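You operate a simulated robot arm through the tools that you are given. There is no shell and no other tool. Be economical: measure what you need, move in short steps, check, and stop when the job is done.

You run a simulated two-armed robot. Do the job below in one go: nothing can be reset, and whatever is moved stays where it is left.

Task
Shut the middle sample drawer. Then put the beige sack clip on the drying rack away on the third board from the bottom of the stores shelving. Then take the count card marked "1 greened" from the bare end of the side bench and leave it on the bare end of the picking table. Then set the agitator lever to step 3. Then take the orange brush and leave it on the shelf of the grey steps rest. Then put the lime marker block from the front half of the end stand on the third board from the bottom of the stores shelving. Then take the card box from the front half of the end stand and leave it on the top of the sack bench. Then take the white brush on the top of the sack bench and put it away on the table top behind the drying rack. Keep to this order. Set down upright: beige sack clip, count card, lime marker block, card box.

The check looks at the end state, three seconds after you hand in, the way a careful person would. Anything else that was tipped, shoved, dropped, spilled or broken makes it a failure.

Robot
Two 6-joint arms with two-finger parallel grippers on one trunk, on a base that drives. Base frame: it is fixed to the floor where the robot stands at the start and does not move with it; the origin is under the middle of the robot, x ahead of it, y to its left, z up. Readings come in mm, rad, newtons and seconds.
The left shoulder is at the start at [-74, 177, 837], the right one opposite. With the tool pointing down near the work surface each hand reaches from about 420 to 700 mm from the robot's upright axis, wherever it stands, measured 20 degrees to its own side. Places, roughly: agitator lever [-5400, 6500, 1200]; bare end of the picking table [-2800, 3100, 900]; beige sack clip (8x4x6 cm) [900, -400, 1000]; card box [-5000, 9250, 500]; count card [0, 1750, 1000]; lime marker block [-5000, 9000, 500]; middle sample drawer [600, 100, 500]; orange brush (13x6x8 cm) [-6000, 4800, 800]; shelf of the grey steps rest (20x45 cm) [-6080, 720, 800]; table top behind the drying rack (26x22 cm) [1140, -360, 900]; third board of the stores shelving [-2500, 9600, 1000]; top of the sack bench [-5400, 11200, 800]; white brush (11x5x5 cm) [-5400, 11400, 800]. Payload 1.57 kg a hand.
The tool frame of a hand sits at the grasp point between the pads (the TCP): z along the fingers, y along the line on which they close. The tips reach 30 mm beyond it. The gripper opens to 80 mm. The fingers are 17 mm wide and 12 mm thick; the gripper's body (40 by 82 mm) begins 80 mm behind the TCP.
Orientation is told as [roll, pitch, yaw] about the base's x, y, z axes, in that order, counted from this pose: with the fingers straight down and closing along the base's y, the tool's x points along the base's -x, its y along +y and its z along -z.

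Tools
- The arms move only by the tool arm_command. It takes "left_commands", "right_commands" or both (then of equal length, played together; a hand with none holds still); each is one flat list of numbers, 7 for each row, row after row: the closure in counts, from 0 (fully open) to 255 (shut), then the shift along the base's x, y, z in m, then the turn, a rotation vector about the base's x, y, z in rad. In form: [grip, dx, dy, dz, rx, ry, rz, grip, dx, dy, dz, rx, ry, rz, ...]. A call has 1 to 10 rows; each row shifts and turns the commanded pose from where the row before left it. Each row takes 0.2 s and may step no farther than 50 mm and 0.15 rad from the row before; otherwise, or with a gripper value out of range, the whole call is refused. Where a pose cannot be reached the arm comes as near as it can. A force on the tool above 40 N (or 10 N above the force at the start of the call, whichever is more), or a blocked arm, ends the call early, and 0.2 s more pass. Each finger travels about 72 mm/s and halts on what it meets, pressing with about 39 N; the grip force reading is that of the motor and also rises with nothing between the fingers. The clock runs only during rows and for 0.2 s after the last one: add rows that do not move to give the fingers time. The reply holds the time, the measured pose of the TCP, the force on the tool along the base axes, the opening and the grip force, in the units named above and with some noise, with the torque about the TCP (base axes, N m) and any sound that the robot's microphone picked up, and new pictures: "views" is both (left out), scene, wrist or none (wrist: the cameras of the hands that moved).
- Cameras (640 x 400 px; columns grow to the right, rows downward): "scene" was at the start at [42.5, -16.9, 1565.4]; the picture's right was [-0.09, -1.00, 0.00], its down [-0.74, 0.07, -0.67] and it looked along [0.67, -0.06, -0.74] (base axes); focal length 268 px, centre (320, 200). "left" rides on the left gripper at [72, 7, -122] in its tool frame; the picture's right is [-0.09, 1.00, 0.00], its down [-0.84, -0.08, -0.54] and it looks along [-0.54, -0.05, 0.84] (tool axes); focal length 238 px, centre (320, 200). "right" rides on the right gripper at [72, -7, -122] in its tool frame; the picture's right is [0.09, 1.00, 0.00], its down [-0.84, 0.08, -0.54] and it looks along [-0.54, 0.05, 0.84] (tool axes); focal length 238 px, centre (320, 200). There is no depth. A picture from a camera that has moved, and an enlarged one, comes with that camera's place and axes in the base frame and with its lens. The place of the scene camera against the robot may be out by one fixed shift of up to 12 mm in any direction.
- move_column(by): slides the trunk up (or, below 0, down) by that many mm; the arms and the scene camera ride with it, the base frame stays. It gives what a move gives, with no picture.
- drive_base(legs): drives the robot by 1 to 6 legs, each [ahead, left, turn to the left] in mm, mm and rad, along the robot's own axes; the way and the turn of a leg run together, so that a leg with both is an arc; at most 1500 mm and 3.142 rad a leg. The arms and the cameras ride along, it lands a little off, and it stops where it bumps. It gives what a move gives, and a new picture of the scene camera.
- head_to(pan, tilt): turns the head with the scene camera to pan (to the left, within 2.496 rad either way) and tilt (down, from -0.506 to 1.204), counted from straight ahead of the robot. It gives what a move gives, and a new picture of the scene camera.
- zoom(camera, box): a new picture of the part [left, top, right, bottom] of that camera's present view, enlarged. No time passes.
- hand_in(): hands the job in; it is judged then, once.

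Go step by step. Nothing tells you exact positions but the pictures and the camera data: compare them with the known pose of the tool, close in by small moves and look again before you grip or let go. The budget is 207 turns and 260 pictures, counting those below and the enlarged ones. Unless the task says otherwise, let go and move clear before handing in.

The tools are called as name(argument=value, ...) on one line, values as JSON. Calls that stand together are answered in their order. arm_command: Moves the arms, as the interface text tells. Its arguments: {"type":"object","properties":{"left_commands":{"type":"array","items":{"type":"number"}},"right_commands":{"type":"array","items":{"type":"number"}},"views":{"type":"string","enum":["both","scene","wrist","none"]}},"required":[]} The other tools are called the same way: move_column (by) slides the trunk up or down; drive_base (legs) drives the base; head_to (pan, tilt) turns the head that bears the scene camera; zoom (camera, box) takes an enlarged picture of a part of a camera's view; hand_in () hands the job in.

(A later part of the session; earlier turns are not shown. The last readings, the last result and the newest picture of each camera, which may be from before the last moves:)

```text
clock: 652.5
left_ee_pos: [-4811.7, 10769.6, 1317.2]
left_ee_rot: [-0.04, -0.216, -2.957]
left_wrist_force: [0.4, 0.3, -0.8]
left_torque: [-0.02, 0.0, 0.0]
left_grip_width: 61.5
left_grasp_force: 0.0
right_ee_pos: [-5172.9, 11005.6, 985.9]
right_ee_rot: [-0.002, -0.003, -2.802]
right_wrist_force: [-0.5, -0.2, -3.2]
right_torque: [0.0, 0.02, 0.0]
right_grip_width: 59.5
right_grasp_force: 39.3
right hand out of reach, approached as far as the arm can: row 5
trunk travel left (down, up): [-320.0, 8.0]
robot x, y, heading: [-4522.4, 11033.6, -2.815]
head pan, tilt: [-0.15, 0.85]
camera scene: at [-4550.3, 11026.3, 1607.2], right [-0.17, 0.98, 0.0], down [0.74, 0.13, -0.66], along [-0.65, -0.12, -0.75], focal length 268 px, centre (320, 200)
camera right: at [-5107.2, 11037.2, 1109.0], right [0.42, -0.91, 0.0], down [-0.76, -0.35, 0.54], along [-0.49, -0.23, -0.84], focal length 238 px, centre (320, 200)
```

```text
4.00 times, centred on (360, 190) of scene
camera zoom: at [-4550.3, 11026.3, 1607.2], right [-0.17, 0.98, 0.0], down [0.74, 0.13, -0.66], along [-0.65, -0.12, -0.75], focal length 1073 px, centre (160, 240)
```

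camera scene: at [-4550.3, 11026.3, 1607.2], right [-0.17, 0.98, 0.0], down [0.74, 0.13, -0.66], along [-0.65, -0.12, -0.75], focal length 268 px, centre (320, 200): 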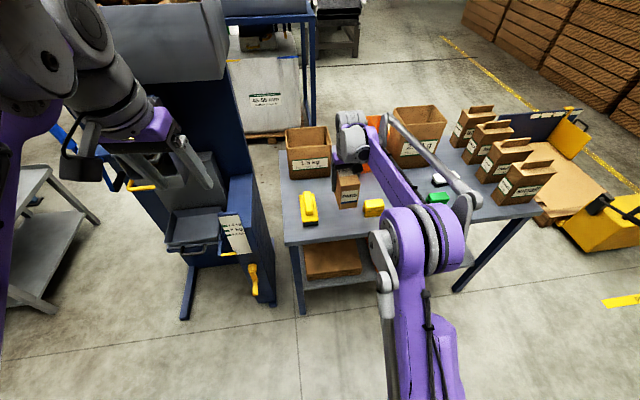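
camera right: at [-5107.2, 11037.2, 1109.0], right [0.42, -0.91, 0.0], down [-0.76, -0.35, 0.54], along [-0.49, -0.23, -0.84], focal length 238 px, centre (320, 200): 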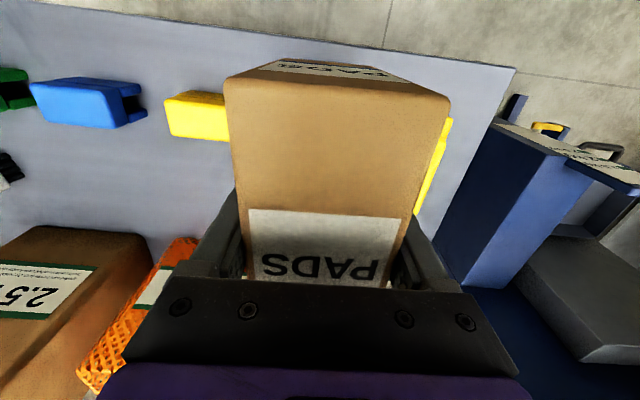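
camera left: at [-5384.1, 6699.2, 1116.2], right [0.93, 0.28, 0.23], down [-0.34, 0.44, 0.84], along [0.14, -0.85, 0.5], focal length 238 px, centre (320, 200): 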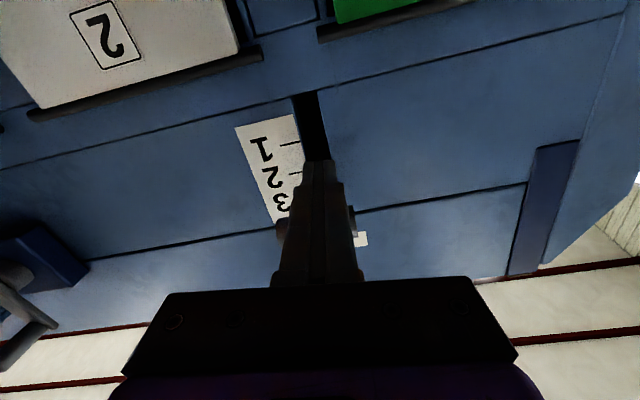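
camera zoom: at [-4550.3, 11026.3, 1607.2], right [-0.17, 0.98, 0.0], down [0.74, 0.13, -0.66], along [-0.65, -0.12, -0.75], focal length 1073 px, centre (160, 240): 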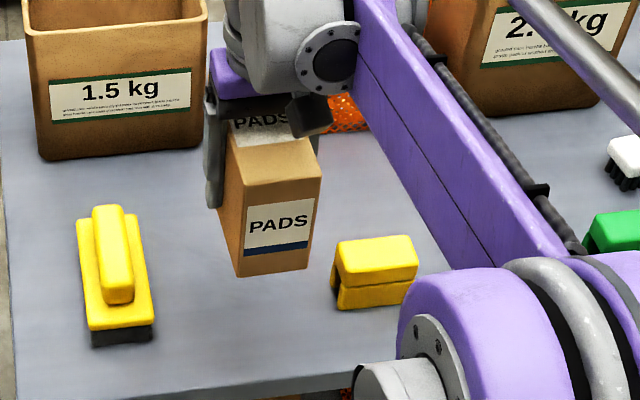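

I shift 10 mm toward the brush side for even clearance and lower to contact.

arm_command(right_commands=[220, 0.003, -0.009, -0.02, 0, 0, 0, 220, 0, 0, -0.03, 0, 0, 0, 220, 0, 0, -0.03, 0, 0, 0, 220, 0, 0, -0.015, 0, 0, 0, 220, 0, 0, -0.008, 0, 0, 0, 220, 0, 0, -0.007, 0, 0, 0, 220, 0, 0, -0.007, 0, 0, 0, 220, 0, 0, -0.006, 0, 0, 0, 220, 0, 0, -0.006, 0, 0, 0, 220, 0, 0, -0.006, 0, 0, 0], views="wrist")

zoom(camera="scene", box=[280, 150, 440, 250])

```text
clock: 654.7
left_ee_pos: [-4812.0, 10769.9, 1316.8]
left_ee_rot: [-0.04, -0.218, -2.957]
left_wrist_force: [-0.2, -0.2, 0.1]
left_torque: [0.02, -0.02, 0.0]
left_grip_width: 61.2
left_grasp_force: 0.1
right_ee_pos: [-5168.5, 10997.4, 852.8]
right_ee_rot: [-0.001, -0.002, -2.801]
right_wrist_force: [-1.9, 0.0, 8.0]
right_torque: [-0.12, -0.38, 0.04]
right_grip_width: 60.0
right_grasp_force: 38.9
trunk travel left (down, up): [-320.0, 8.0]
robot x, y, heading: [-4520.4, 11036.5, -2.817]
head pan, tilt: [-0.15, 0.85]
camera right: at [-5103.4, 11027.9, 975.6], right [0.42, -0.91, 0.0], down [-0.76, -0.35, 0.54], along [-0.49, -0.23, -0.84], focal length 238 px, centre (320, 200)
```

right: 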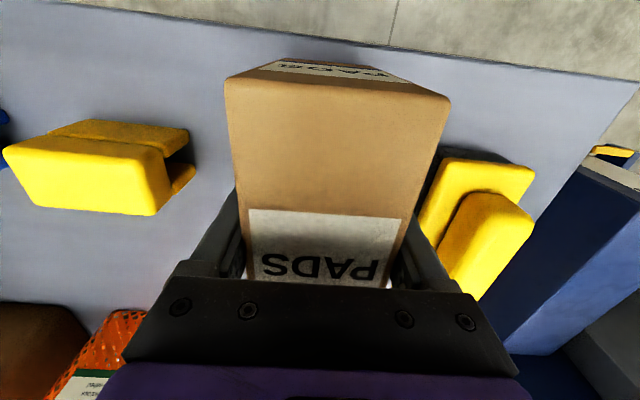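

```text
4.00 times, centred on (360, 200) of scene
camera zoom: at [-4549.5, 11026.5, 1607.4], right [-0.17, 0.98, 0.0], down [0.74, 0.13, -0.66], along [-0.65, -0.12, -0.75], focal length 1073 px, centre (160, 200)
```

zoom: 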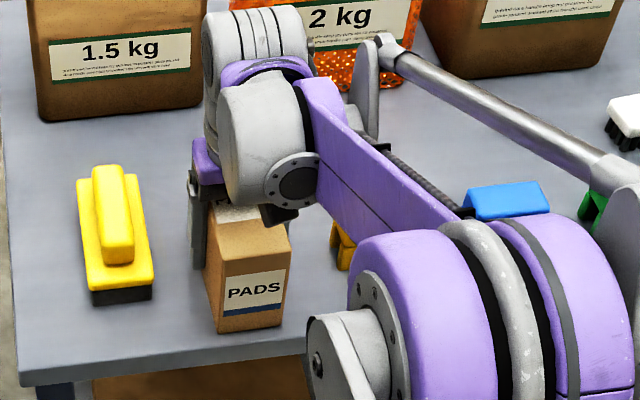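

It has just touched (8 N). I settle it 2 mm more, open gently, and rise.

arm_command(right_commands=[220, 0, 0, -0.003, 0, 0, 0, 220, 0, 0, 0, 0, 0, 0, 120, 0, 0, 0, 0, 0, 0, 20, 0, 0, 0, 0, 0, 0, 20, 0, 0, 0, 0, 0, 0, 20, 0, 0, 0.03, 0, 0, 0, 20, 0, 0, 0.04, 0, 0, 0, 20, 0, 0, 0.045, 0, 0, 0, 20, 0, 0, 0.045, 0, 0, 0, 20, 0, 0, 0.045, 0, 0, 0], views="wrist")

```text
clock: 655.2
left_ee_pos: [-4809.1, 10769.2, 1317.3]
left_ee_rot: [-0.041, -0.219, -2.957]
left_wrist_force: [-0.1, -1.0, 0.4]
left_torque: [0.0, 0.01, -0.01]
left_grip_width: 61.2
left_grasp_force: 0.1
right_ee_pos: [-5168.6, 10997.2, 853.0]
right_ee_rot: [-0.001, -0.008, -2.799]
right_wrist_force: [-7.3, -1.0, 29.3]
right_torque: [-0.36, -0.59, -0.03]
right_grip_width: 59.7
right_grasp_force: 38.9
trunk travel left (down, up): [-320.0, 8.0]
robot x, y, heading: [-4518.0, 11034.5, -2.818]
head pan, tilt: [-0.15, 0.85]
stopped in row 2 (right hand): the force on the tool passed its limit at 42 N (the readings are from after the stop); the commanded pose is now the measured one
camera right: at [-5102.8, 11028.1, 975.0], right [0.42, -0.91, 0.0], down [-0.76, -0.35, 0.55], along [-0.5, -0.23, -0.84], focal length 238 px, centre (320, 200)
```

right: 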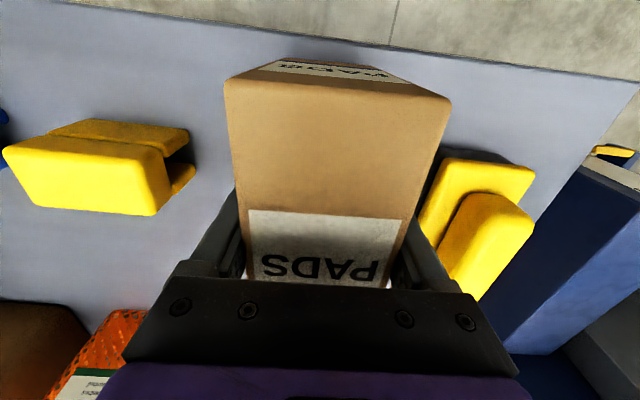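

arm_command(right_commands=[220, 0, 0, 0.001, 0, 0, 0, 120, 0, 0, 0, 0, 0, 0, 25, 0, 0, 0, 0, 0, 0, 25, 0, 0, 0, 0, 0, 0, 25, 0, 0, 0.03, 0, 0, 0, 25, 0, 0, 0.04, 0, 0, 0, 25, 0, 0, 0.045, 0, 0, 0, 25, 0, 0, 0.045, 0, 0, 0, 25, 0, 0, 0.045, 0, 0, 0], views="wrist")

arm_command(right_commands=[25, 0.038, 0.012, 0.03, 0, 0, 0, 25, 0.038, 0.012, 0.03, 0, 0, 0, 25, 0.038, 0.012, 0.03, 0, 0, 0, 25, 0.038, 0.012, 0.03, 0, 0, 0], views="scene")

```text
clock: 657.2
left_ee_pos: [-4810.5, 10769.2, 1316.4]
left_ee_rot: [-0.041, -0.217, -2.957]
left_wrist_force: [-1.2, 0.7, 0.6]
left_torque: [-0.02, 0.01, -0.01]
left_grip_width: 61.3
left_grasp_force: 0.0
right_ee_pos: [-5169.2, 10997.3, 1056.2]
right_ee_rot: [-0.002, -0.003, -2.799]
right_wrist_force: [0.1, 0.0, -0.2]
right_torque: [0.01, -0.01, 0.02]
right_grip_width: 72.0
right_grasp_force: 0.1
trunk travel left (down, up): [-320.0, 8.0]
robot x, y, heading: [-4514.6, 11038.9, -2.815]
head pan, tilt: [-0.15, 0.85]
camera right: at [-5103.0, 11027.8, 1179.7], right [0.42, -0.91, 0.0], down [-0.76, -0.35, 0.54], along [-0.49, -0.23, -0.84], focal length 238 px, centre (320, 200)
```

right: 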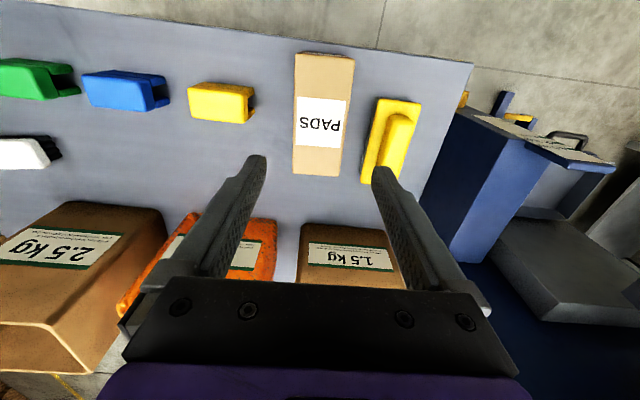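

```text
clock: 658.2
left_ee_pos: [-4808.8, 10770.9, 1317.5]
left_ee_rot: [-0.04, -0.217, -2.956]
left_wrist_force: [0.3, -0.1, -0.4]
left_torque: [-0.01, 0.05, -0.04]
left_grip_width: 61.1
left_grasp_force: 0.0
right_ee_pos: [-5015.7, 11045.8, 1176.7]
right_ee_rot: [-0.003, -0.005, -2.8]
right_wrist_force: [0.5, 0.8, 0.2]
right_torque: [-0.03, 0.01, -0.02]
right_grip_width: 72.3
right_grasp_force: 0.0
trunk travel left (down, up): [-320.0, 8.0]
robot x, y, heading: [-4519.0, 11036.6, -2.816]
head pan, tilt: [-0.15, 0.85]
camera scene: at [-4548.1, 11027.0, 1607.1], right [-0.18, 0.98, 0.0], down [0.74, 0.13, -0.66], along [-0.65, -0.12, -0.75], focal length 268 px, centre (320, 200)
```

scene: 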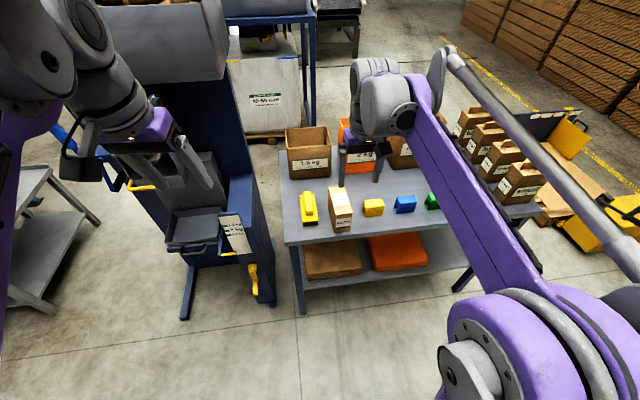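

The card box stands upright on the bench. Now the white brush: I strafe right and look.

drive_base(legs=[[0, -420, 0]])

zoom(camera="scene", box=[280, 130, 440, 230])

zoom(camera="right", box=[0, 0, 640, 400])

```text
clock: 662.4
left_ee_pos: [-4943.6, 11162.5, 1315.8]
left_ee_rot: [-0.039, -0.216, -2.957]
left_wrist_force: [0.4, 0.4, 0.5]
left_torque: [0.0, 0.02, -0.02]
left_grip_width: 61.4
left_grasp_force: 0.0
right_ee_pos: [-5151.6, 11437.7, 1175.0]
right_ee_rot: [-0.002, -0.004, -2.798]
right_wrist_force: [0.3, 0.9, 0.0]
right_torque: [-0.03, 0.0, 0.0]
right_grip_width: 72.3
right_grasp_force: 0.1
trunk travel left (down, up): [-320.0, 8.0]
robot x, y, heading: [-4648.1, 11424.8, -2.811]
head pan, tilt: [-0.15, 0.85]
camera scene: at [-4683.0, 11418.9, 1607.2], right [-0.17, 0.98, 0.0], down [0.74, 0.13, -0.66], along [-0.65, -0.12, -0.75], focal length 268 px, centre (320, 200)
```

scene: 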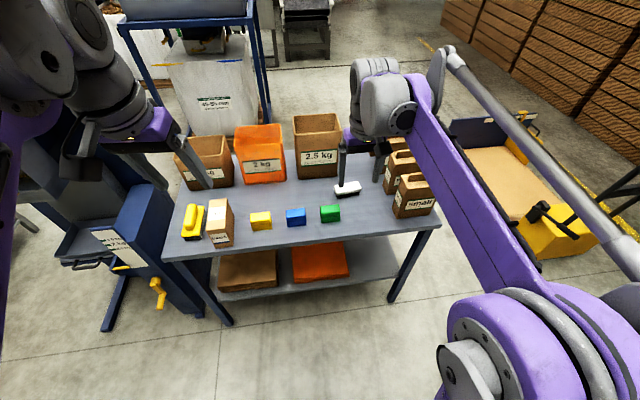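

```text
4.00 times, centred on (360, 180) of scene
camera zoom: at [-4683.0, 11418.9, 1607.2], right [-0.17, 0.98, 0.0], down [0.74, 0.13, -0.66], along [-0.65, -0.12, -0.75], focal length 1073 px, centre (160, 280)
```

zoom: 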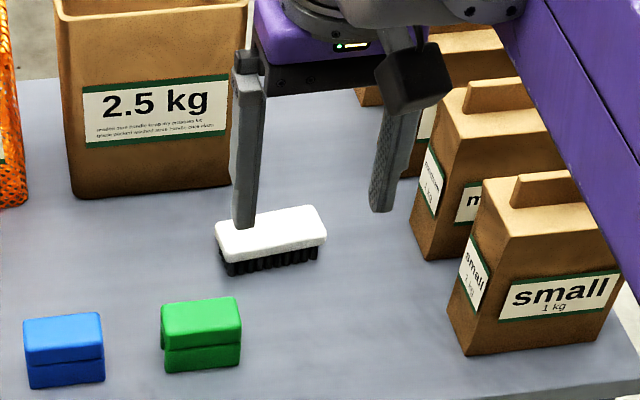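

```text
1.00 times, centred on (320, 200) of right (not enlarged: the box is as wide or as high as the picture)
camera zoom: at [-5084.4, 11468.8, 1297.8], right [0.42, -0.91, 0.0], down [-0.76, -0.35, 0.54], along [-0.49, -0.23, -0.84], focal length 238 px, centre (320, 200)
```

zoom: 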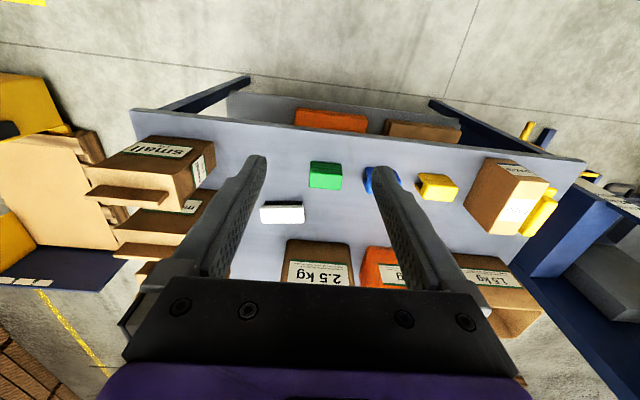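

The white brush is near [-5423, 11402, 840 top], long side yawed about 0.43. Its target behind the rack is deep on the bench, so I'll grip it with the left hand tilted along its length; I turn diagonally toward +u so that the left arm points along the brush.

drive_base(legs=[[150, 0, 0], [0, 0, -0.774]])

```text
clock: 665.8
left_ee_pos: [-5190.0, 11393.3, 1316.7]
left_ee_rot: [-0.039, -0.217, 2.552]
left_wrist_force: [-0.5, -0.2, 0.3]
left_torque: [0.01, -0.04, -0.01]
left_grip_width: 61.1
left_grasp_force: 0.0
right_ee_pos: [-5146.0, 11733.9, 1175.0]
right_ee_rot: [-0.002, -0.003, 2.711]
right_wrist_force: [-0.3, -0.3, -0.2]
right_torque: [0.02, 0.02, 0.01]
right_grip_width: 72.3
right_grasp_force: 0.1
trunk travel left (down, up): [-320.0, 8.0]
robot x, y, heading: [-4796.2, 11379.5, 2.694]
head pan, tilt: [-0.15, 0.85]
camera scene: at [-4816.4, 11395.6, 1607.2], right [0.56, 0.83, 0.0], down [0.62, -0.42, -0.66], along [-0.55, 0.37, -0.75], focal length 268 px, centre (320, 200)
```

scene: 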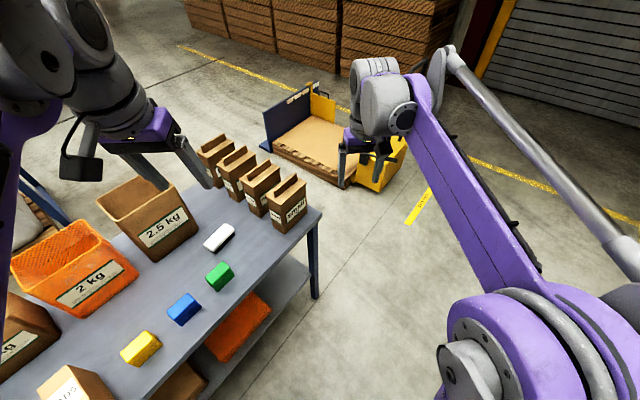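

arm_command(left_commands=[0, -0.033, 0, -0.02, 0, 0, -0.1365, 0, -0.033, 0, -0.02, 0, 0, -0.1365, 0, -0.033, 0, -0.02, 0, 0, -0.1365, 0, -0.033, 0, -0.02, 0, 0, -0.1365, 0, -0.033, 0, -0.02, 0.116, 0.054, 0, 0, -0.033, 0, -0.02, 0.116, 0.054, 0, 0, -0.033, 0, -0.02, 0.116, 0.054, 0, 0, 0, 0, 0, 0, 0, 0], views="both")

```text
clock: 667.6
left_ee_pos: [-5421.6, 11394.0, 1176.8]
left_ee_rot: [-0.04, -0.602, 2.006]
left_wrist_force: [-0.6, 0.9, 0.1]
left_torque: [-0.01, 0.0, 0.0]
left_grip_width: 79.9
left_grasp_force: 0.2
right_ee_pos: [-5145.0, 11736.3, 1175.8]
right_ee_rot: [-0.002, -0.004, 2.711]
right_wrist_force: [-0.5, 0.1, -0.3]
right_torque: [-0.02, 0.0, 0.01]
right_grip_width: 72.2
right_grasp_force: 0.1
trunk travel left (down, up): [-320.0, 8.0]
robot x, y, heading: [-4796.0, 11378.2, 2.693]
head pan, tilt: [-0.15, 0.85]
camera scene: at [-4815.4, 11395.9, 1607.1], right [0.56, 0.83, 0.0], down [0.62, -0.42, -0.66], along [-0.55, 0.37, -0.75], focal length 268 px, centre (320, 200)
camera left: at [-5377.9, 11272.1, 1236.4], right [-0.94, -0.33, 0.02], down [-0.11, 0.37, 0.92], along [-0.31, 0.87, -0.38], focal length 238 px, centre (320, 200)
```

scene: 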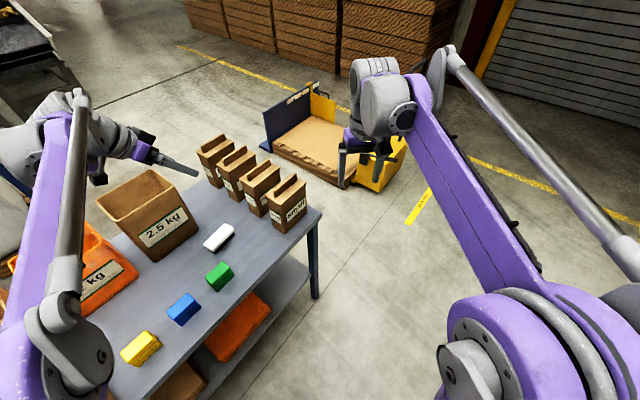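
left: 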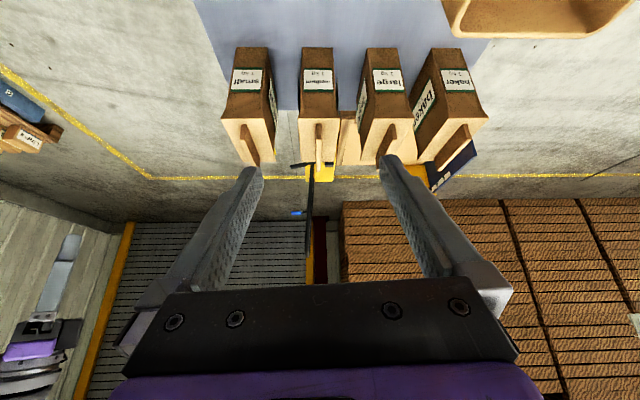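

The tilted grip pose works, but the left elbow would hang over the card box and clips. I turn more toward the bench and shift right so that the elbow stays in front of it.

drive_base(legs=[[77, -116, 0], [0, 0, 0.386]])

```text
clock: 670.5
left_ee_pos: [-5398.9, 11292.7, 1176.5]
left_ee_rot: [-0.042, -0.599, 2.398]
left_wrist_force: [0.2, 0.3, 0.1]
left_torque: [0.01, 0.04, -0.02]
left_grip_width: 79.9
left_grasp_force: 0.0
right_ee_pos: [-5272.2, 11713.7, 1173.9]
right_ee_rot: [-0.001, -0.003, 3.1]
right_wrist_force: [0.0, 0.3, 0.5]
right_torque: [-0.02, 0.01, 0.02]
right_grip_width: 72.0
right_grasp_force: 0.1
trunk travel left (down, up): [-320.0, 8.0]
robot x, y, heading: [-4817.0, 11516.6, 3.079]
head pan, tilt: [-0.15, 0.85]
camera scene: at [-4842.8, 11522.5, 1607.2], right [0.21, 0.98, 0.0], down [0.74, -0.15, -0.66], along [-0.65, 0.14, -0.75], focal length 268 px, centre (320, 200)
```

scene: 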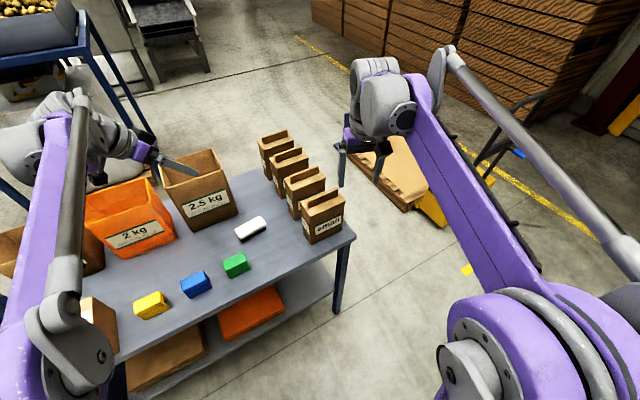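

arm_command(left_commands=[0, -0.008, 0.036, -0.03, 0, 0, -0.131, 0, -0.008, 0.036, -0.03, 0, 0, -0.131, 0, -0.008, 0.036, -0.03, 0, 0, -0.131, 0, 0, 0, -0.04, 0, 0, 0, 0, 0, 0, -0.04, 0, 0, 0, 0, 0, 0, 0, 0, 0, 0], views="both")

```text
clock: 671.9
left_ee_pos: [-5422.4, 11400.8, 1005.0]
left_ee_rot: [-0.041, -0.598, 2.005]
left_wrist_force: [0.0, -0.7, 0.1]
left_torque: [0.01, 0.01, 0.02]
left_grip_width: 79.9
left_grasp_force: 0.0
right_ee_pos: [-5273.0, 11714.3, 1174.5]
right_ee_rot: [-0.003, -0.003, 3.099]
right_wrist_force: [0.5, 0.3, 0.1]
right_torque: [0.02, 0.0, -0.05]
right_grip_width: 72.2
right_grasp_force: 0.0
trunk travel left (down, up): [-320.0, 8.0]
robot x, y, heading: [-4816.1, 11518.1, 3.089]
head pan, tilt: [-0.15, 0.85]
camera scene: at [-4842.6, 11522.6, 1607.2], right [0.21, 0.98, 0.0], down [0.73, -0.15, -0.66], along [-0.65, 0.14, -0.75], focal length 268 px, centre (320, 200)
camera left: at [-5379.9, 11279.7, 1065.7], right [-0.94, -0.33, 0.02], down [-0.11, 0.37, 0.92], along [-0.31, 0.87, -0.39], focal length 238 px, centre (320, 200)
```

scene: 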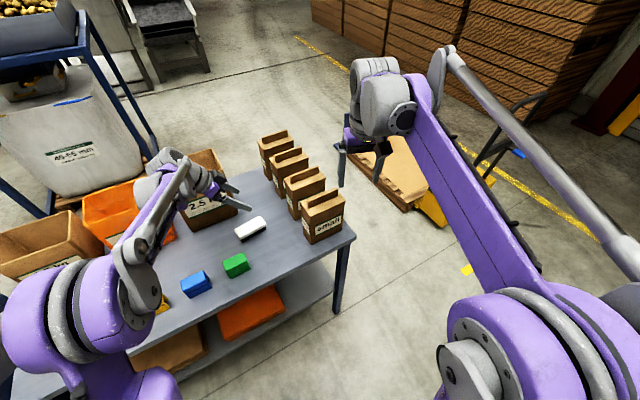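
left: 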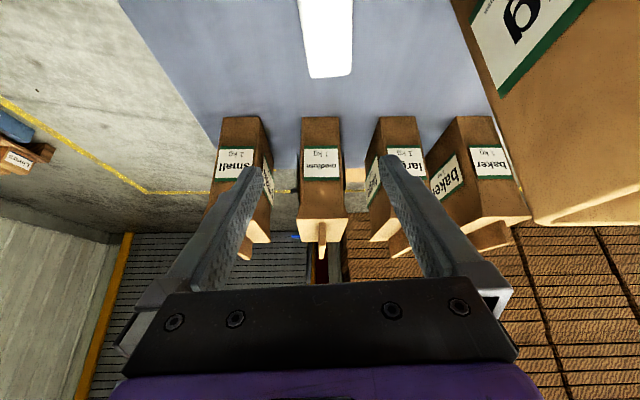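

arm_command(left_commands=[0, -0.004, -0.001, -0.035, 0, 0, 0, 0, -0.004, -0.001, -0.035, 0, 0, 0, 0, 0, 0, -0.03, 0, 0, 0, 0, 0, 0, 0, 0, 0, 0], views="wrist")

zoom(camera="scene", box=[150, 150, 310, 270])

```text
clock: 672.9
left_ee_pos: [-5430.9, 11399.5, 904.3]
left_ee_rot: [-0.042, -0.6, 2.005]
left_wrist_force: [-0.1, -0.3, 0.1]
left_torque: [-0.04, -0.01, -0.02]
left_grip_width: 79.9
left_grasp_force: 0.1
right_ee_pos: [-5273.6, 11713.4, 1174.6]
right_ee_rot: [-0.001, -0.004, 3.1]
right_wrist_force: [-0.1, 0.3, 0.2]
right_torque: [0.0, 0.02, -0.05]
right_grip_width: 72.4
right_grasp_force: 0.0
trunk travel left (down, up): [-320.0, 8.0]
robot x, y, heading: [-4816.3, 11519.2, 3.088]
head pan, tilt: [-0.15, 0.85]
camera left: at [-5387.8, 11277.3, 966.2], right [-0.94, -0.33, 0.02], down [-0.11, 0.37, 0.92], along [-0.31, 0.87, -0.39], focal length 238 px, centre (320, 200)
```

left: 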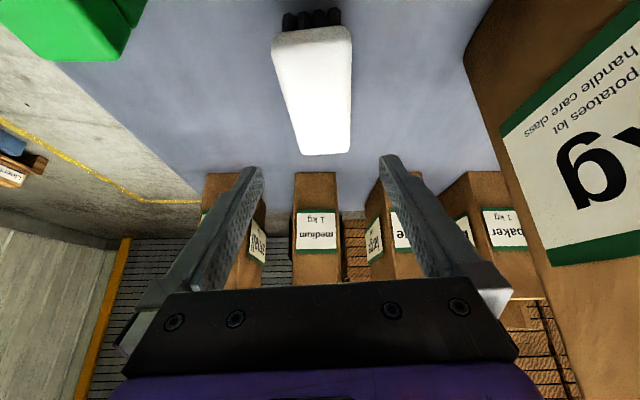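

```text
3.33 times, centred on (230, 210) of scene
camera zoom: at [-4842.6, 11522.5, 1607.2], right [0.21, 0.98, 0.0], down [0.73, -0.15, -0.66], along [-0.65, 0.14, -0.75], focal length 894 px, centre (620, 167)
```

zoom: 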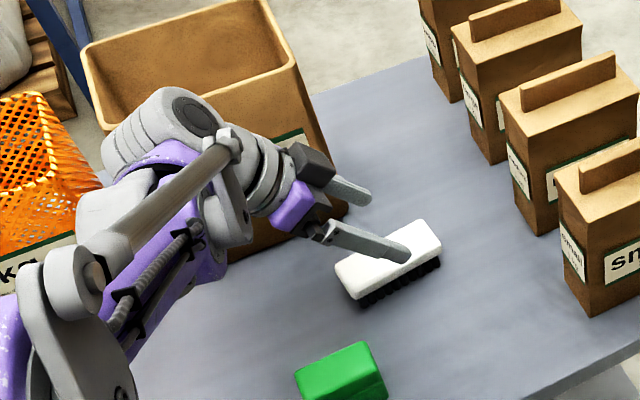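

The wrist would come too close to the 2.5 kg bag with this tilt. I raise, set the hand vertical, pick the brush straight, and will re-lay it with its length toward me at the bench front for a tilted re-grip.

arm_command(left_commands=[0, 0, 0, 0.045, 0, 0, 0, 0, 0, 0, 0.045, 0, 0, 0, 0, 0, 0, 0.02, -0.136, -0.063, 0, 0, 0, 0, 0, -0.136, -0.063, 0, 0, 0, 0, 0, -0.136, -0.063, 0, 0, 0, 0, 0, -0.136, -0.063, 0, 0, 0.002, 0, 0, 0, 0, 0, 0, 0, 0, -0.03, 0, 0, 0, 0, 0, 0, -0.03, 0, 0, 0], views="both")

```text
clock: 674.9
left_ee_pos: [-5428.5, 11397.7, 955.4]
left_ee_rot: [-0.041, 0.0, 2.005]
left_wrist_force: [0.3, -0.2, 0.4]
left_torque: [0.0, -0.02, 0.03]
left_grip_width: 79.8
left_grasp_force: 0.1
right_ee_pos: [-5274.3, 11713.5, 1174.1]
right_ee_rot: [-0.001, -0.002, 3.1]
right_wrist_force: [0.2, 0.2, -0.4]
right_torque: [0.0, 0.0, -0.01]
right_grip_width: 72.1
right_grasp_force: 0.1
trunk travel left (down, up): [-320.0, 8.0]
robot x, y, heading: [-4813.8, 11516.8, 3.083]
head pan, tilt: [-0.15, 0.85]
camera scene: at [-4843.3, 11522.3, 1607.1], right [0.21, 0.98, 0.0], down [0.74, -0.15, -0.66], along [-0.65, 0.14, -0.75], focal length 268 px, centre (320, 200)
camera left: at [-5409.6, 11328.4, 1077.6], right [-0.94, -0.33, -0.04], down [-0.3, 0.78, 0.55], along [-0.15, 0.53, -0.84], focal length 238 px, centre (320, 200)
```

scene: 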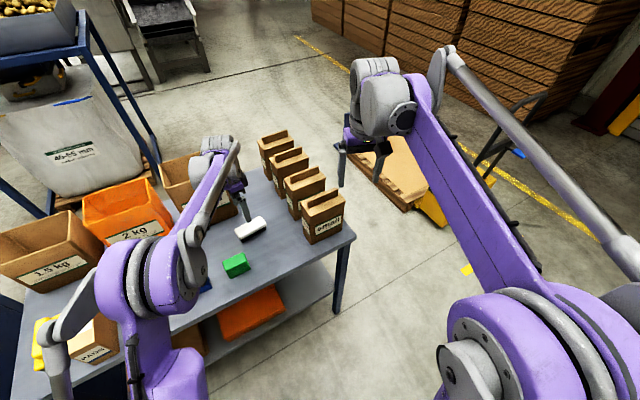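
left: 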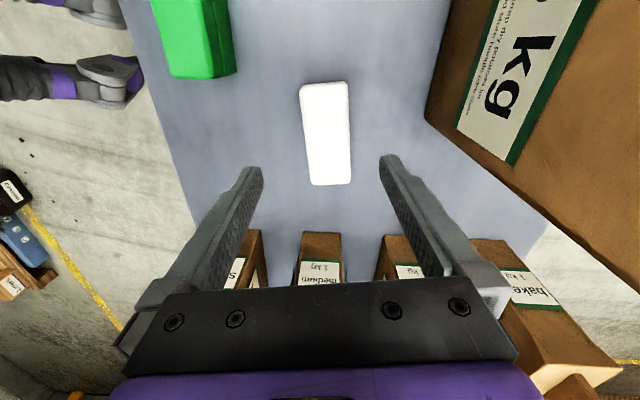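

The brush is nicely below. I correct the small roll, centre, lower and grip.

arm_command(left_commands=[0, -0.005, 0.006, -0.02, -0.017, 0.037, 0, 0, 0, 0, -0.03, 0, 0, 0, 0, 0, 0, -0.03, 0, 0, 0, 0, 0, 0, -0.025, 0, 0, 0, 0, 0, 0, -0.014, 0, 0, 0, 0, 0, 0, 0, 0, 0, 0, 255, 0, 0, 0, 0, 0, 0, 255, 0, 0, 0, 0, 0, 0, 255, 0, 0, 0, 0, 0, 0, 255, 0, 0, 0, 0, 0, 0], views="wrist")

```text
clock: 677.1
left_ee_pos: [-5434.4, 11404.4, 837.8]
left_ee_rot: [-0.001, -0.003, 2.005]
left_wrist_force: [0.2, 0.7, -0.4]
left_torque: [-0.02, 0.05, -0.03]
left_grip_width: 45.3
left_grasp_force: 39.2
right_ee_pos: [-5273.3, 11713.6, 1174.6]
right_ee_rot: [-0.003, -0.004, 3.1]
right_wrist_force: [-0.6, -0.4, 0.2]
right_torque: [-0.02, -0.02, 0.0]
right_grip_width: 72.3
right_grasp_force: 0.1
trunk travel left (down, up): [-320.0, 8.0]
robot x, y, heading: [-4816.6, 11518.2, 3.084]
head pan, tilt: [-0.15, 0.85]
camera left: at [-5410.0, 11336.1, 960.0], right [-0.94, -0.34, 0.0], down [-0.28, 0.79, 0.54], along [-0.18, 0.51, -0.84], focal length 238 px, centre (320, 200)
```

left: 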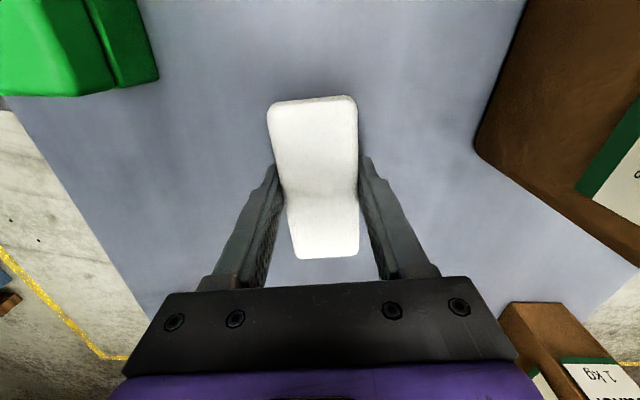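

Gripped (45 mm). I lift high over the bags and shift the robot right, facing the bench squarely.

arm_command(left_commands=[255, 0, 0, 0.03, 0, 0, 0, 255, 0, 0, 0.045, 0, 0, 0, 255, 0, 0, 0.045, 0, 0, 0, 255, 0, 0, 0.045, 0, 0, 0, 255, 0, 0, 0.045, 0, 0, 0, 255, 0, 0, 0.045, 0, 0, 0, 255, 0.02, 0, 0.045, 0, 0, 0, 255, 0.02, 0, 0.01, 0, 0, 0], views="none")

drive_base(legs=[[55, -302, 0], [0, 0, 0.4]])

arm_command(left_commands=[255, 0, 0, 0, 0, 0, 0.135, 255, 0, 0, 0, 0, 0, 0.135, 255, 0, 0, 0, 0, 0, 0.135, 255, 0, 0, 0, 0, 0, 0.135, 255, 0, 0, 0, 0, 0, 0.135, 255, 0, 0, 0, 0, 0, 0.135, 255, 0, 0, 0, 0, 0, 0.135, 255, 0, 0, 0, 0, 0, 0.135, 255, 0, 0, 0, 0, 0, 0], views="both")

```text
clock: 678.9
left_ee_pos: [-5393.3, 11405.4, 1146.3]
left_ee_rot: [0.0, -0.002, 2.004]
left_wrist_force: [-0.7, -0.1, -0.6]
left_torque: [0.01, 0.05, -0.01]
left_grip_width: 45.2
left_grasp_force: 38.9
right_ee_pos: [-5273.6, 11714.3, 1175.0]
right_ee_rot: [-0.001, -0.003, 3.101]
right_wrist_force: [0.6, -0.9, -1.3]
right_torque: [0.02, 0.0, 0.02]
right_grip_width: 72.1
right_grasp_force: 0.0
trunk travel left (down, up): [-320.0, 8.0]
robot x, y, heading: [-4818.6, 11516.1, 3.082]
head pan, tilt: [-0.15, 0.85]
```

```text
clock: 683.3
left_ee_pos: [-5340.8, 11489.5, 1145.2]
left_ee_rot: [-0.003, -0.002, 2.407]
left_wrist_force: [0.2, 0.4, -0.9]
left_torque: [0.02, 0.03, -0.01]
left_grip_width: 45.3
left_grasp_force: 39.2
right_ee_pos: [-5351.5, 11821.4, 1174.8]
right_ee_rot: [-0.002, -0.004, -2.779]
right_wrist_force: [0.2, -0.4, -0.1]
right_torque: [0.01, -0.01, 0.0]
right_grip_width: 72.1
right_grasp_force: 0.0
trunk travel left (down, up): [-320.0, 8.0]
robot x, y, heading: [-4851.1, 11820.4, -2.793]
head pan, tilt: [-0.15, 0.85]
camera scene: at [-4883.8, 11811.5, 1607.1], right [-0.2, 0.98, 0.0], down [0.74, 0.15, -0.66], along [-0.65, -0.13, -0.75], focal length 268 px, centre (320, 200)
```

scene: 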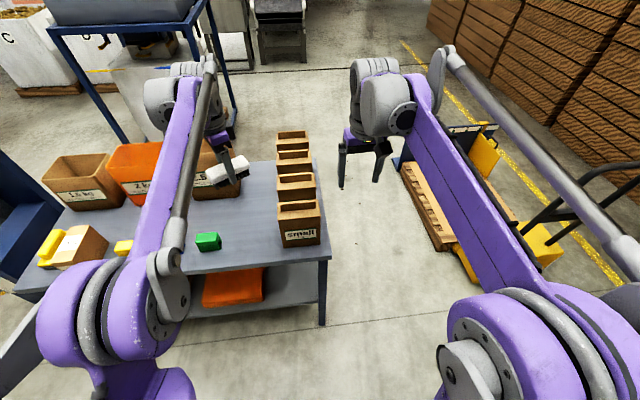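

```text
clock: 685.3
left_ee_pos: [-5340.1, 11489.7, 1145.7]
left_ee_rot: [0.0, -0.001, -2.792]
left_wrist_force: [-0.3, 0.2, -1.4]
left_torque: [0.01, 0.03, -0.01]
left_grip_width: 45.4
left_grasp_force: 39.1
right_ee_pos: [-5351.4, 11820.8, 1173.8]
right_ee_rot: [-0.001, -0.003, -2.778]
right_wrist_force: [0.6, -0.1, 0.0]
right_torque: [-0.04, 0.01, 0.01]
right_grip_width: 72.3
right_grasp_force: 0.1
trunk travel left (down, up): [-320.0, 8.0]
robot x, y, heading: [-4851.9, 11822.4, -2.797]
head pan, tilt: [-0.15, 0.85]
camera scene: at [-4883.8, 11811.4, 1607.1], right [-0.2, 0.98, 0.0], down [0.74, 0.15, -0.66], along [-0.65, -0.13, -0.75], focal length 268 px, centre (320, 200)
camera left: at [-5271.2, 11507.4, 1268.9], right [0.25, -0.97, 0.0], down [-0.81, -0.21, 0.54], along [-0.53, -0.14, -0.84], focal length 238 px, centre (320, 200)
```

scene: 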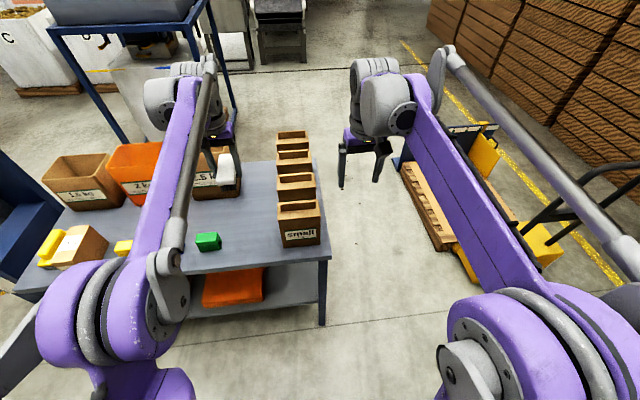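
left: 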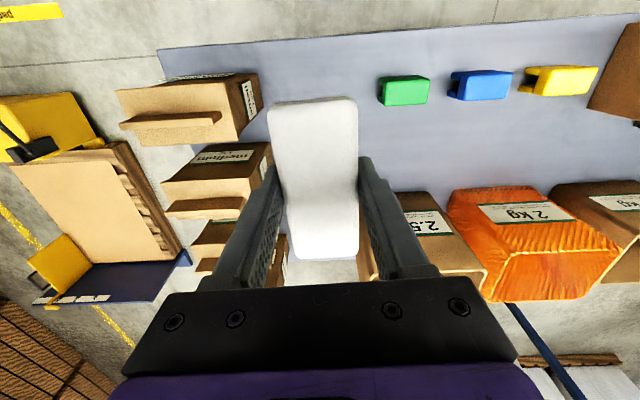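

The hand is right over the free gap between the green clip and the small bag. I lower the brush there to contact.

arm_command(left_commands=[255, 0.004, -0.012, -0.04, 0, 0, 0, 255, 0, 0, -0.045, 0, 0, 0, 255, 0, 0, -0.045, 0, 0, 0, 255, 0, 0, -0.045, 0, 0, 0, 255, 0, 0, -0.045, 0, 0, 0, 255, 0, 0, -0.045, 0, 0, 0, 255, 0, 0, -0.02, 0, 0, 0, 255, 0, 0, -0.01, 0, 0, 0, 255, 0, 0, -0.008, 0, 0, 0, 255, 0, 0, -0.005, 0, 0, 0], views="wrist")

```text
clock: 687.5
left_ee_pos: [-5337.9, 11477.5, 837.7]
left_ee_rot: [-0.001, -0.003, -2.794]
left_wrist_force: [-0.1, -0.3, -1.4]
left_torque: [-0.05, 0.01, -0.03]
left_grip_width: 45.4
left_grasp_force: 39.0
right_ee_pos: [-5351.6, 11821.7, 1174.5]
right_ee_rot: [-0.004, -0.005, -2.779]
right_wrist_force: [-0.5, 0.0, -1.2]
right_torque: [-0.03, 0.0, -0.04]
right_grip_width: 72.5
right_grasp_force: 0.1
trunk travel left (down, up): [-320.0, 8.0]
robot x, y, heading: [-4855.6, 11821.0, -2.795]
head pan, tilt: [-0.15, 0.85]
camera left: at [-5267.4, 11495.0, 960.2], right [0.25, -0.97, 0.0], down [-0.81, -0.21, 0.54], along [-0.53, -0.14, -0.84], focal length 238 px, centre (320, 200)
```

left: 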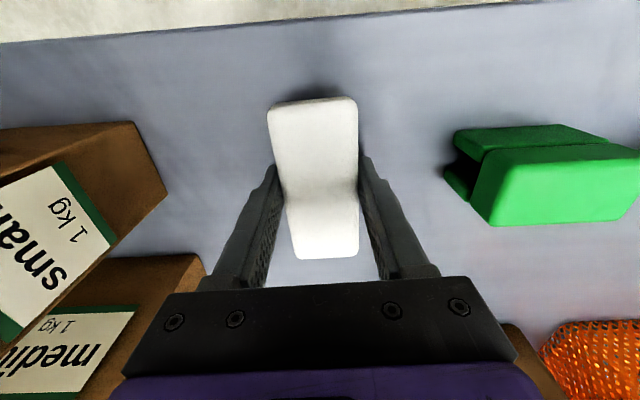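

Clear on both sides. I set it down, open, rise, tilt the hand forward 0.6 rad, and look.

arm_command(left_commands=[255, 0, 0, -0.003, 0, 0, 0, 40, 0, 0, 0, 0, 0, 0, 40, 0, 0, 0, 0, 0, 0, 40, 0, 0, 0.04, 0, 0, 0, 40, 0, 0, 0.02, -0.051, 0.141, 0, 40, 0, 0, 0, -0.051, 0.141, 0, 40, 0, 0, 0, -0.051, 0.141, 0, 40, 0, 0, 0, -0.051, 0.141, 0, 40, 0, 0, -0.03, 0, 0, 0, 40, 0, 0, 0, 0, 0, 0], views="wrist")

```text
clock: 689.7
left_ee_pos: [-5337.0, 11477.2, 865.3]
left_ee_rot: [0.0, -0.602, -2.794]
left_wrist_force: [-0.4, -0.6, -0.6]
left_torque: [0.01, 0.04, 0.02]
left_grip_width: 67.3
left_grasp_force: 0.1
right_ee_pos: [-5351.3, 11822.0, 1175.0]
right_ee_rot: [-0.003, -0.004, -2.777]
right_wrist_force: [-0.4, -0.6, -0.1]
right_torque: [0.0, 0.01, -0.01]
right_grip_width: 72.1
right_grasp_force: 0.0
trunk travel left (down, up): [-320.0, 8.0]
robot x, y, heading: [-4854.4, 11820.9, -2.796]
head pan, tilt: [-0.15, 0.85]
camera left: at [-5214.0, 11514.2, 925.5], right [0.27, -0.96, 0.05], down [-0.39, -0.06, 0.92], along [-0.88, -0.27, -0.39], focal length 238 px, centre (320, 200)
```

left: 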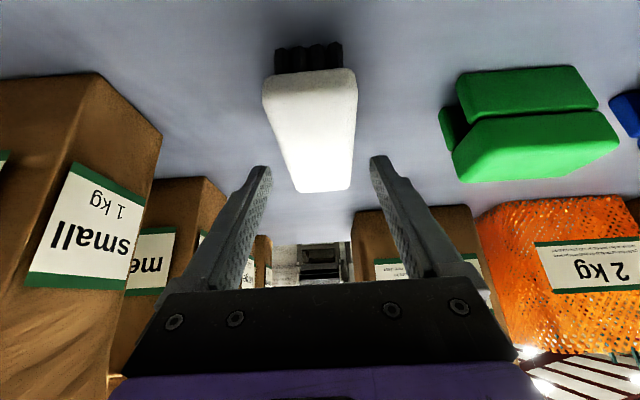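

The fingers straddle the brush along its length. I lower and grip.

arm_command(left_commands=[40, 0, 0, -0.015, 0, 0, 0, 40, 0, 0, -0.012, 0, 0, 0, 40, 0, 0, -0.005, 0, 0, 0, 40, 0, 0, 0, 0, 0, 0, 255, 0, 0, 0, 0, 0, 0, 255, 0, 0, 0, 0, 0, 0, 255, 0, 0, 0, 0, 0, 0, 255, 0, 0, 0.03, 0, 0, 0, 255, 0, 0, 0.04, 0, 0, 0, 255, 0, 0, 0.045, 0, 0, 0], views="wrist")

```text
clock: 691.9
left_ee_pos: [-5337.0, 11479.2, 949.8]
left_ee_rot: [-0.001, -0.603, -2.792]
left_wrist_force: [-0.4, 0.4, -1.0]
left_torque: [-0.02, 0.0, -0.01]
left_grip_width: 45.3
left_grasp_force: 39.6
right_ee_pos: [-5350.8, 11821.1, 1175.8]
right_ee_rot: [-0.001, -0.004, -2.779]
right_wrist_force: [-0.3, -0.5, -0.1]
right_torque: [-0.02, 0.03, 0.03]
right_grip_width: 72.0
right_grasp_force: 0.1
trunk travel left (down, up): [-320.0, 8.0]
robot x, y, heading: [-4851.0, 11823.1, -2.793]
head pan, tilt: [-0.15, 0.85]
camera left: at [-5213.8, 11516.1, 1009.7], right [0.27, -0.96, 0.05], down [-0.39, -0.06, 0.92], along [-0.88, -0.27, -0.39], focal length 238 px, centre (320, 200)
```

left: 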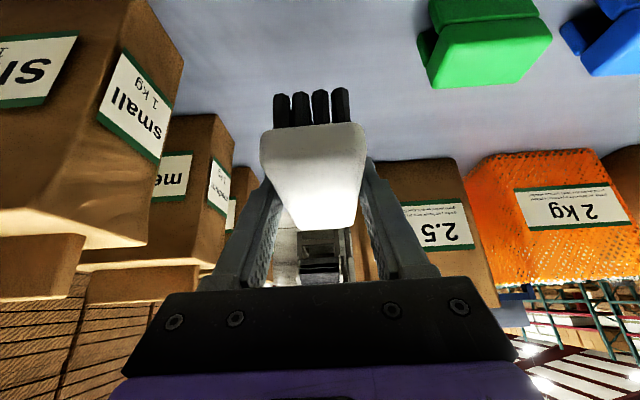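

Held with the tilted grip. I lift higher, draw in, and drive back up the aisle to the drying rack bench.

arm_command(left_commands=[255, 0, 0, 0.045, 0, 0, 0, 255, 0, 0, 0.045, 0, 0, 0, 255, 0, 0, 0.045, 0, 0, 0, 255, 0, 0, 0.045, 0, 0, 0, 255, 0.04, 0.013, 0.02, 0, 0, 0, 255, 0.04, 0.013, 0, 0, 0, 0, 255, 0.04, 0.013, 0, 0, 0, 0], views="none")

drive_base(legs=[[-360, 0, 0], [0, 0, 1.564], [1480, 0, 0], [1480, 0, 0], [1480, 0, 0], [1480, 0, 0]])

```text
clock: 693.5
left_ee_pos: [-5216.6, 11516.8, 1150.6]
left_ee_rot: [-0.003, -0.603, -2.792]
left_wrist_force: [0.5, 0.5, -1.2]
left_torque: [-0.01, 0.01, -0.02]
left_grip_width: 45.3
left_grasp_force: 38.7
right_ee_pos: [-5350.0, 11821.4, 1174.7]
right_ee_rot: [-0.003, -0.004, -2.78]
right_wrist_force: [-0.3, 0.0, -0.6]
right_torque: [0.02, 0.04, 0.0]
right_grip_width: 72.2
right_grasp_force: 0.1
trunk travel left (down, up): [-320.0, 8.0]
robot x, y, heading: [-4854.5, 11819.6, -2.79]
head pan, tilt: [-0.15, 0.85]
```

```text
clock: 727.3
left_ee_pos: [-2287.8, 6001.6, 1149.6]
left_ee_rot: [-0.003, -0.599, -1.238]
left_wrist_force: [-1.3, -0.6, -1.5]
left_torque: [0.0, 0.02, 0.01]
left_grip_width: 45.8
left_grasp_force: 39.6
right_ee_pos: [-2594.8, 5871.8, 1175.2]
right_ee_rot: [-0.002, -0.005, -1.22]
right_wrist_force: [-0.4, -1.0, -0.6]
right_torque: [0.01, -0.01, -0.01]
right_grip_width: 72.2
right_grasp_force: 0.1
trunk travel left (down, up): [-320.0, 8.0]
robot x, y, heading: [-2587.4, 6372.3, -1.238]
head pan, tilt: [-0.15, 0.85]
camera scene: at [-2582.1, 6326.2, 1607.1], right [-0.98, -0.18, 0.0], down [-0.14, 0.74, -0.66], along [0.12, -0.65, -0.75], focal length 268 px, centre (320, 200)
```

scene: 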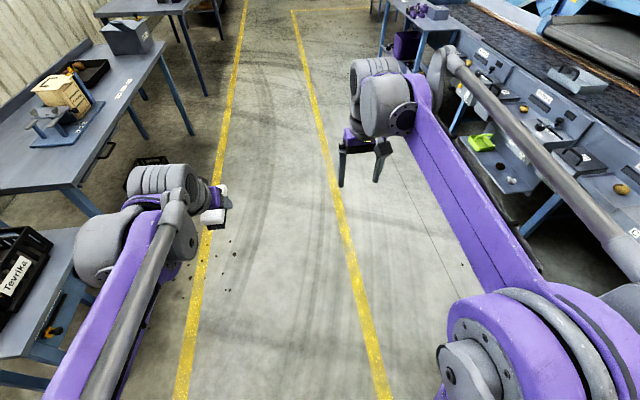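

drive_base(legs=[[1480, 0, 0.01], [1480, 0, 0], [1480, 0, 0], [1480, 0, 0], [1480, 0, 0]])

drive_base(legs=[[320, 0, 0], [0, 0, 1.571]])

```text
clock: 762.4
left_ee_pos: [199.3, -956.9, 1150.0]
left_ee_rot: [-0.001, -0.601, -1.219]
left_wrist_force: [0.3, 0.0, -1.2]
left_torque: [-0.01, -0.01, 0.0]
left_grip_width: 45.4
left_grasp_force: 38.9
right_ee_pos: [-104.3, -1092.9, 1174.4]
right_ee_rot: [-0.001, -0.004, -1.203]
right_wrist_force: [-0.4, 0.0, 0.2]
right_torque: [-0.01, -0.02, 0.01]
right_grip_width: 72.2
right_grasp_force: 0.1
trunk travel left (down, up): [-320.0, 8.0]
robot x, y, heading: [-110.2, -598.3, -1.222]
head pan, tilt: [-0.15, 0.85]
camera scene: at [-102.0, -639.9, 1607.1], right [-0.98, -0.2, 0.0], down [-0.15, 0.74, -0.66], along [0.13, -0.65, -0.75], focal length 268 px, centre (320, 200)
```

scene: 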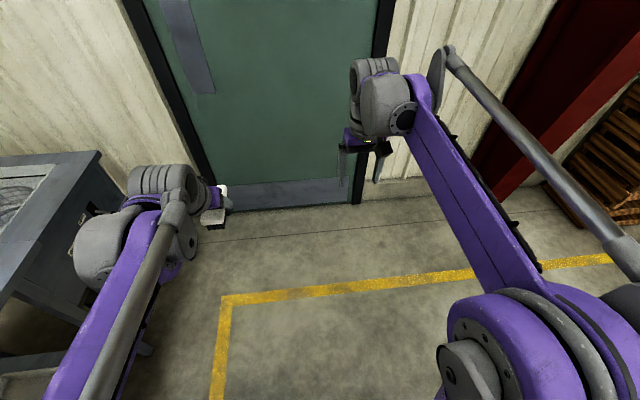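

```text
clock: 768.3
left_ee_pos: [364.3, -585.9, 1149.6]
left_ee_rot: [-0.002, -0.602, 0.359]
left_wrist_force: [0.3, 0.5, -1.9]
left_torque: [0.01, 0.02, 0.04]
left_grip_width: 45.3
left_grasp_force: 39.1
right_ee_pos: [500.5, -887.4, 1175.1]
right_ee_rot: [-0.002, -0.004, 0.375]
right_wrist_force: [-0.7, 0.7, 0.0]
right_torque: [-0.02, 0.02, 0.02]
right_grip_width: 72.4
right_grasp_force: 0.1
trunk travel left (down, up): [-320.0, 8.0]
robot x, y, heading: [2.7, -893.9, 0.361]
head pan, tilt: [-0.15, 0.85]
camera scene: at [43.9, -902.5, 1607.1], right [0.21, -0.98, 0.0], down [-0.73, -0.16, -0.66], along [0.65, 0.14, -0.75], focal length 268 px, centre (320, 200)
```

scene: 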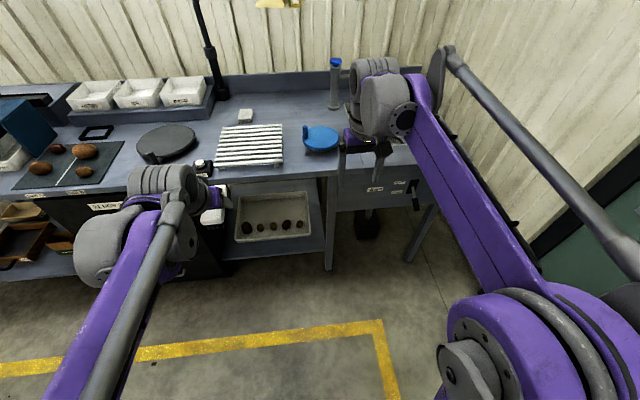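

The rack bench is in view; a folded cloth lies just behind the rack's left half, with free top to its right, near [1145, -422]. I drive up to the bench.

drive_base(legs=[[0, -112, -0.021], [450, 0, 0]])

zoom(camera="scene", box=[150, 60, 390, 210])

```text
clock: 772.3
left_ee_pos: [830.1, -546.5, 1149.8]
left_ee_rot: [-0.003, -0.599, 0.342]
left_wrist_force: [-0.4, 0.2, -1.7]
left_torque: [0.01, -0.02, -0.02]
left_grip_width: 45.6
left_grasp_force: 39.0
right_ee_pos: [962.0, -852.1, 1175.1]
right_ee_rot: [-0.003, -0.003, 0.356]
right_wrist_force: [-0.7, -1.0, 0.3]
right_torque: [0.0, 0.03, -0.02]
right_grip_width: 72.1
right_grasp_force: 0.2
trunk travel left (down, up): [-320.0, 8.0]
robot x, y, heading: [463.9, -849.0, 0.342]
head pan, tilt: [-0.15, 0.85]
camera scene: at [505.3, -858.5, 1607.0], right [0.19, -0.98, 0.0], down [-0.74, -0.14, -0.66], along [0.65, 0.13, -0.75], focal length 268 px, centre (320, 200)
```

scene: 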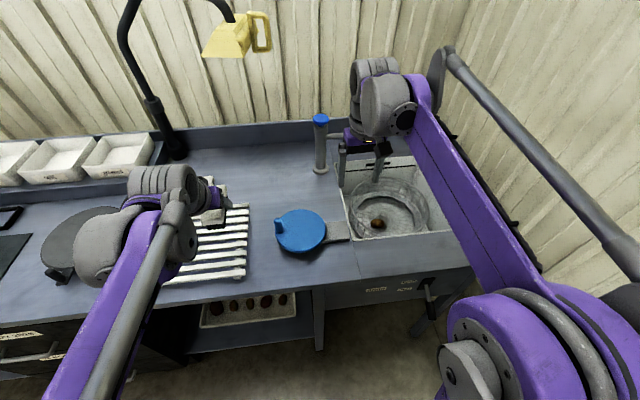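

```text
2.67 times, centred on (270, 135) of scene
camera zoom: at [505.3, -858.5, 1607.0], right [0.19, -0.98, 0.0], down [-0.74, -0.14, -0.66], along [0.65, 0.13, -0.75], focal length 715 px, centre (453, 373)
```

zoom: 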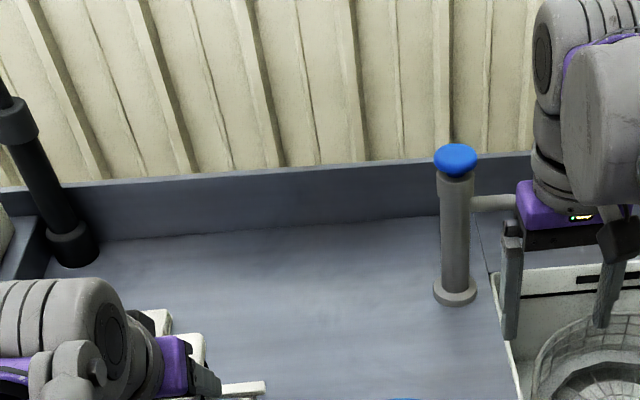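

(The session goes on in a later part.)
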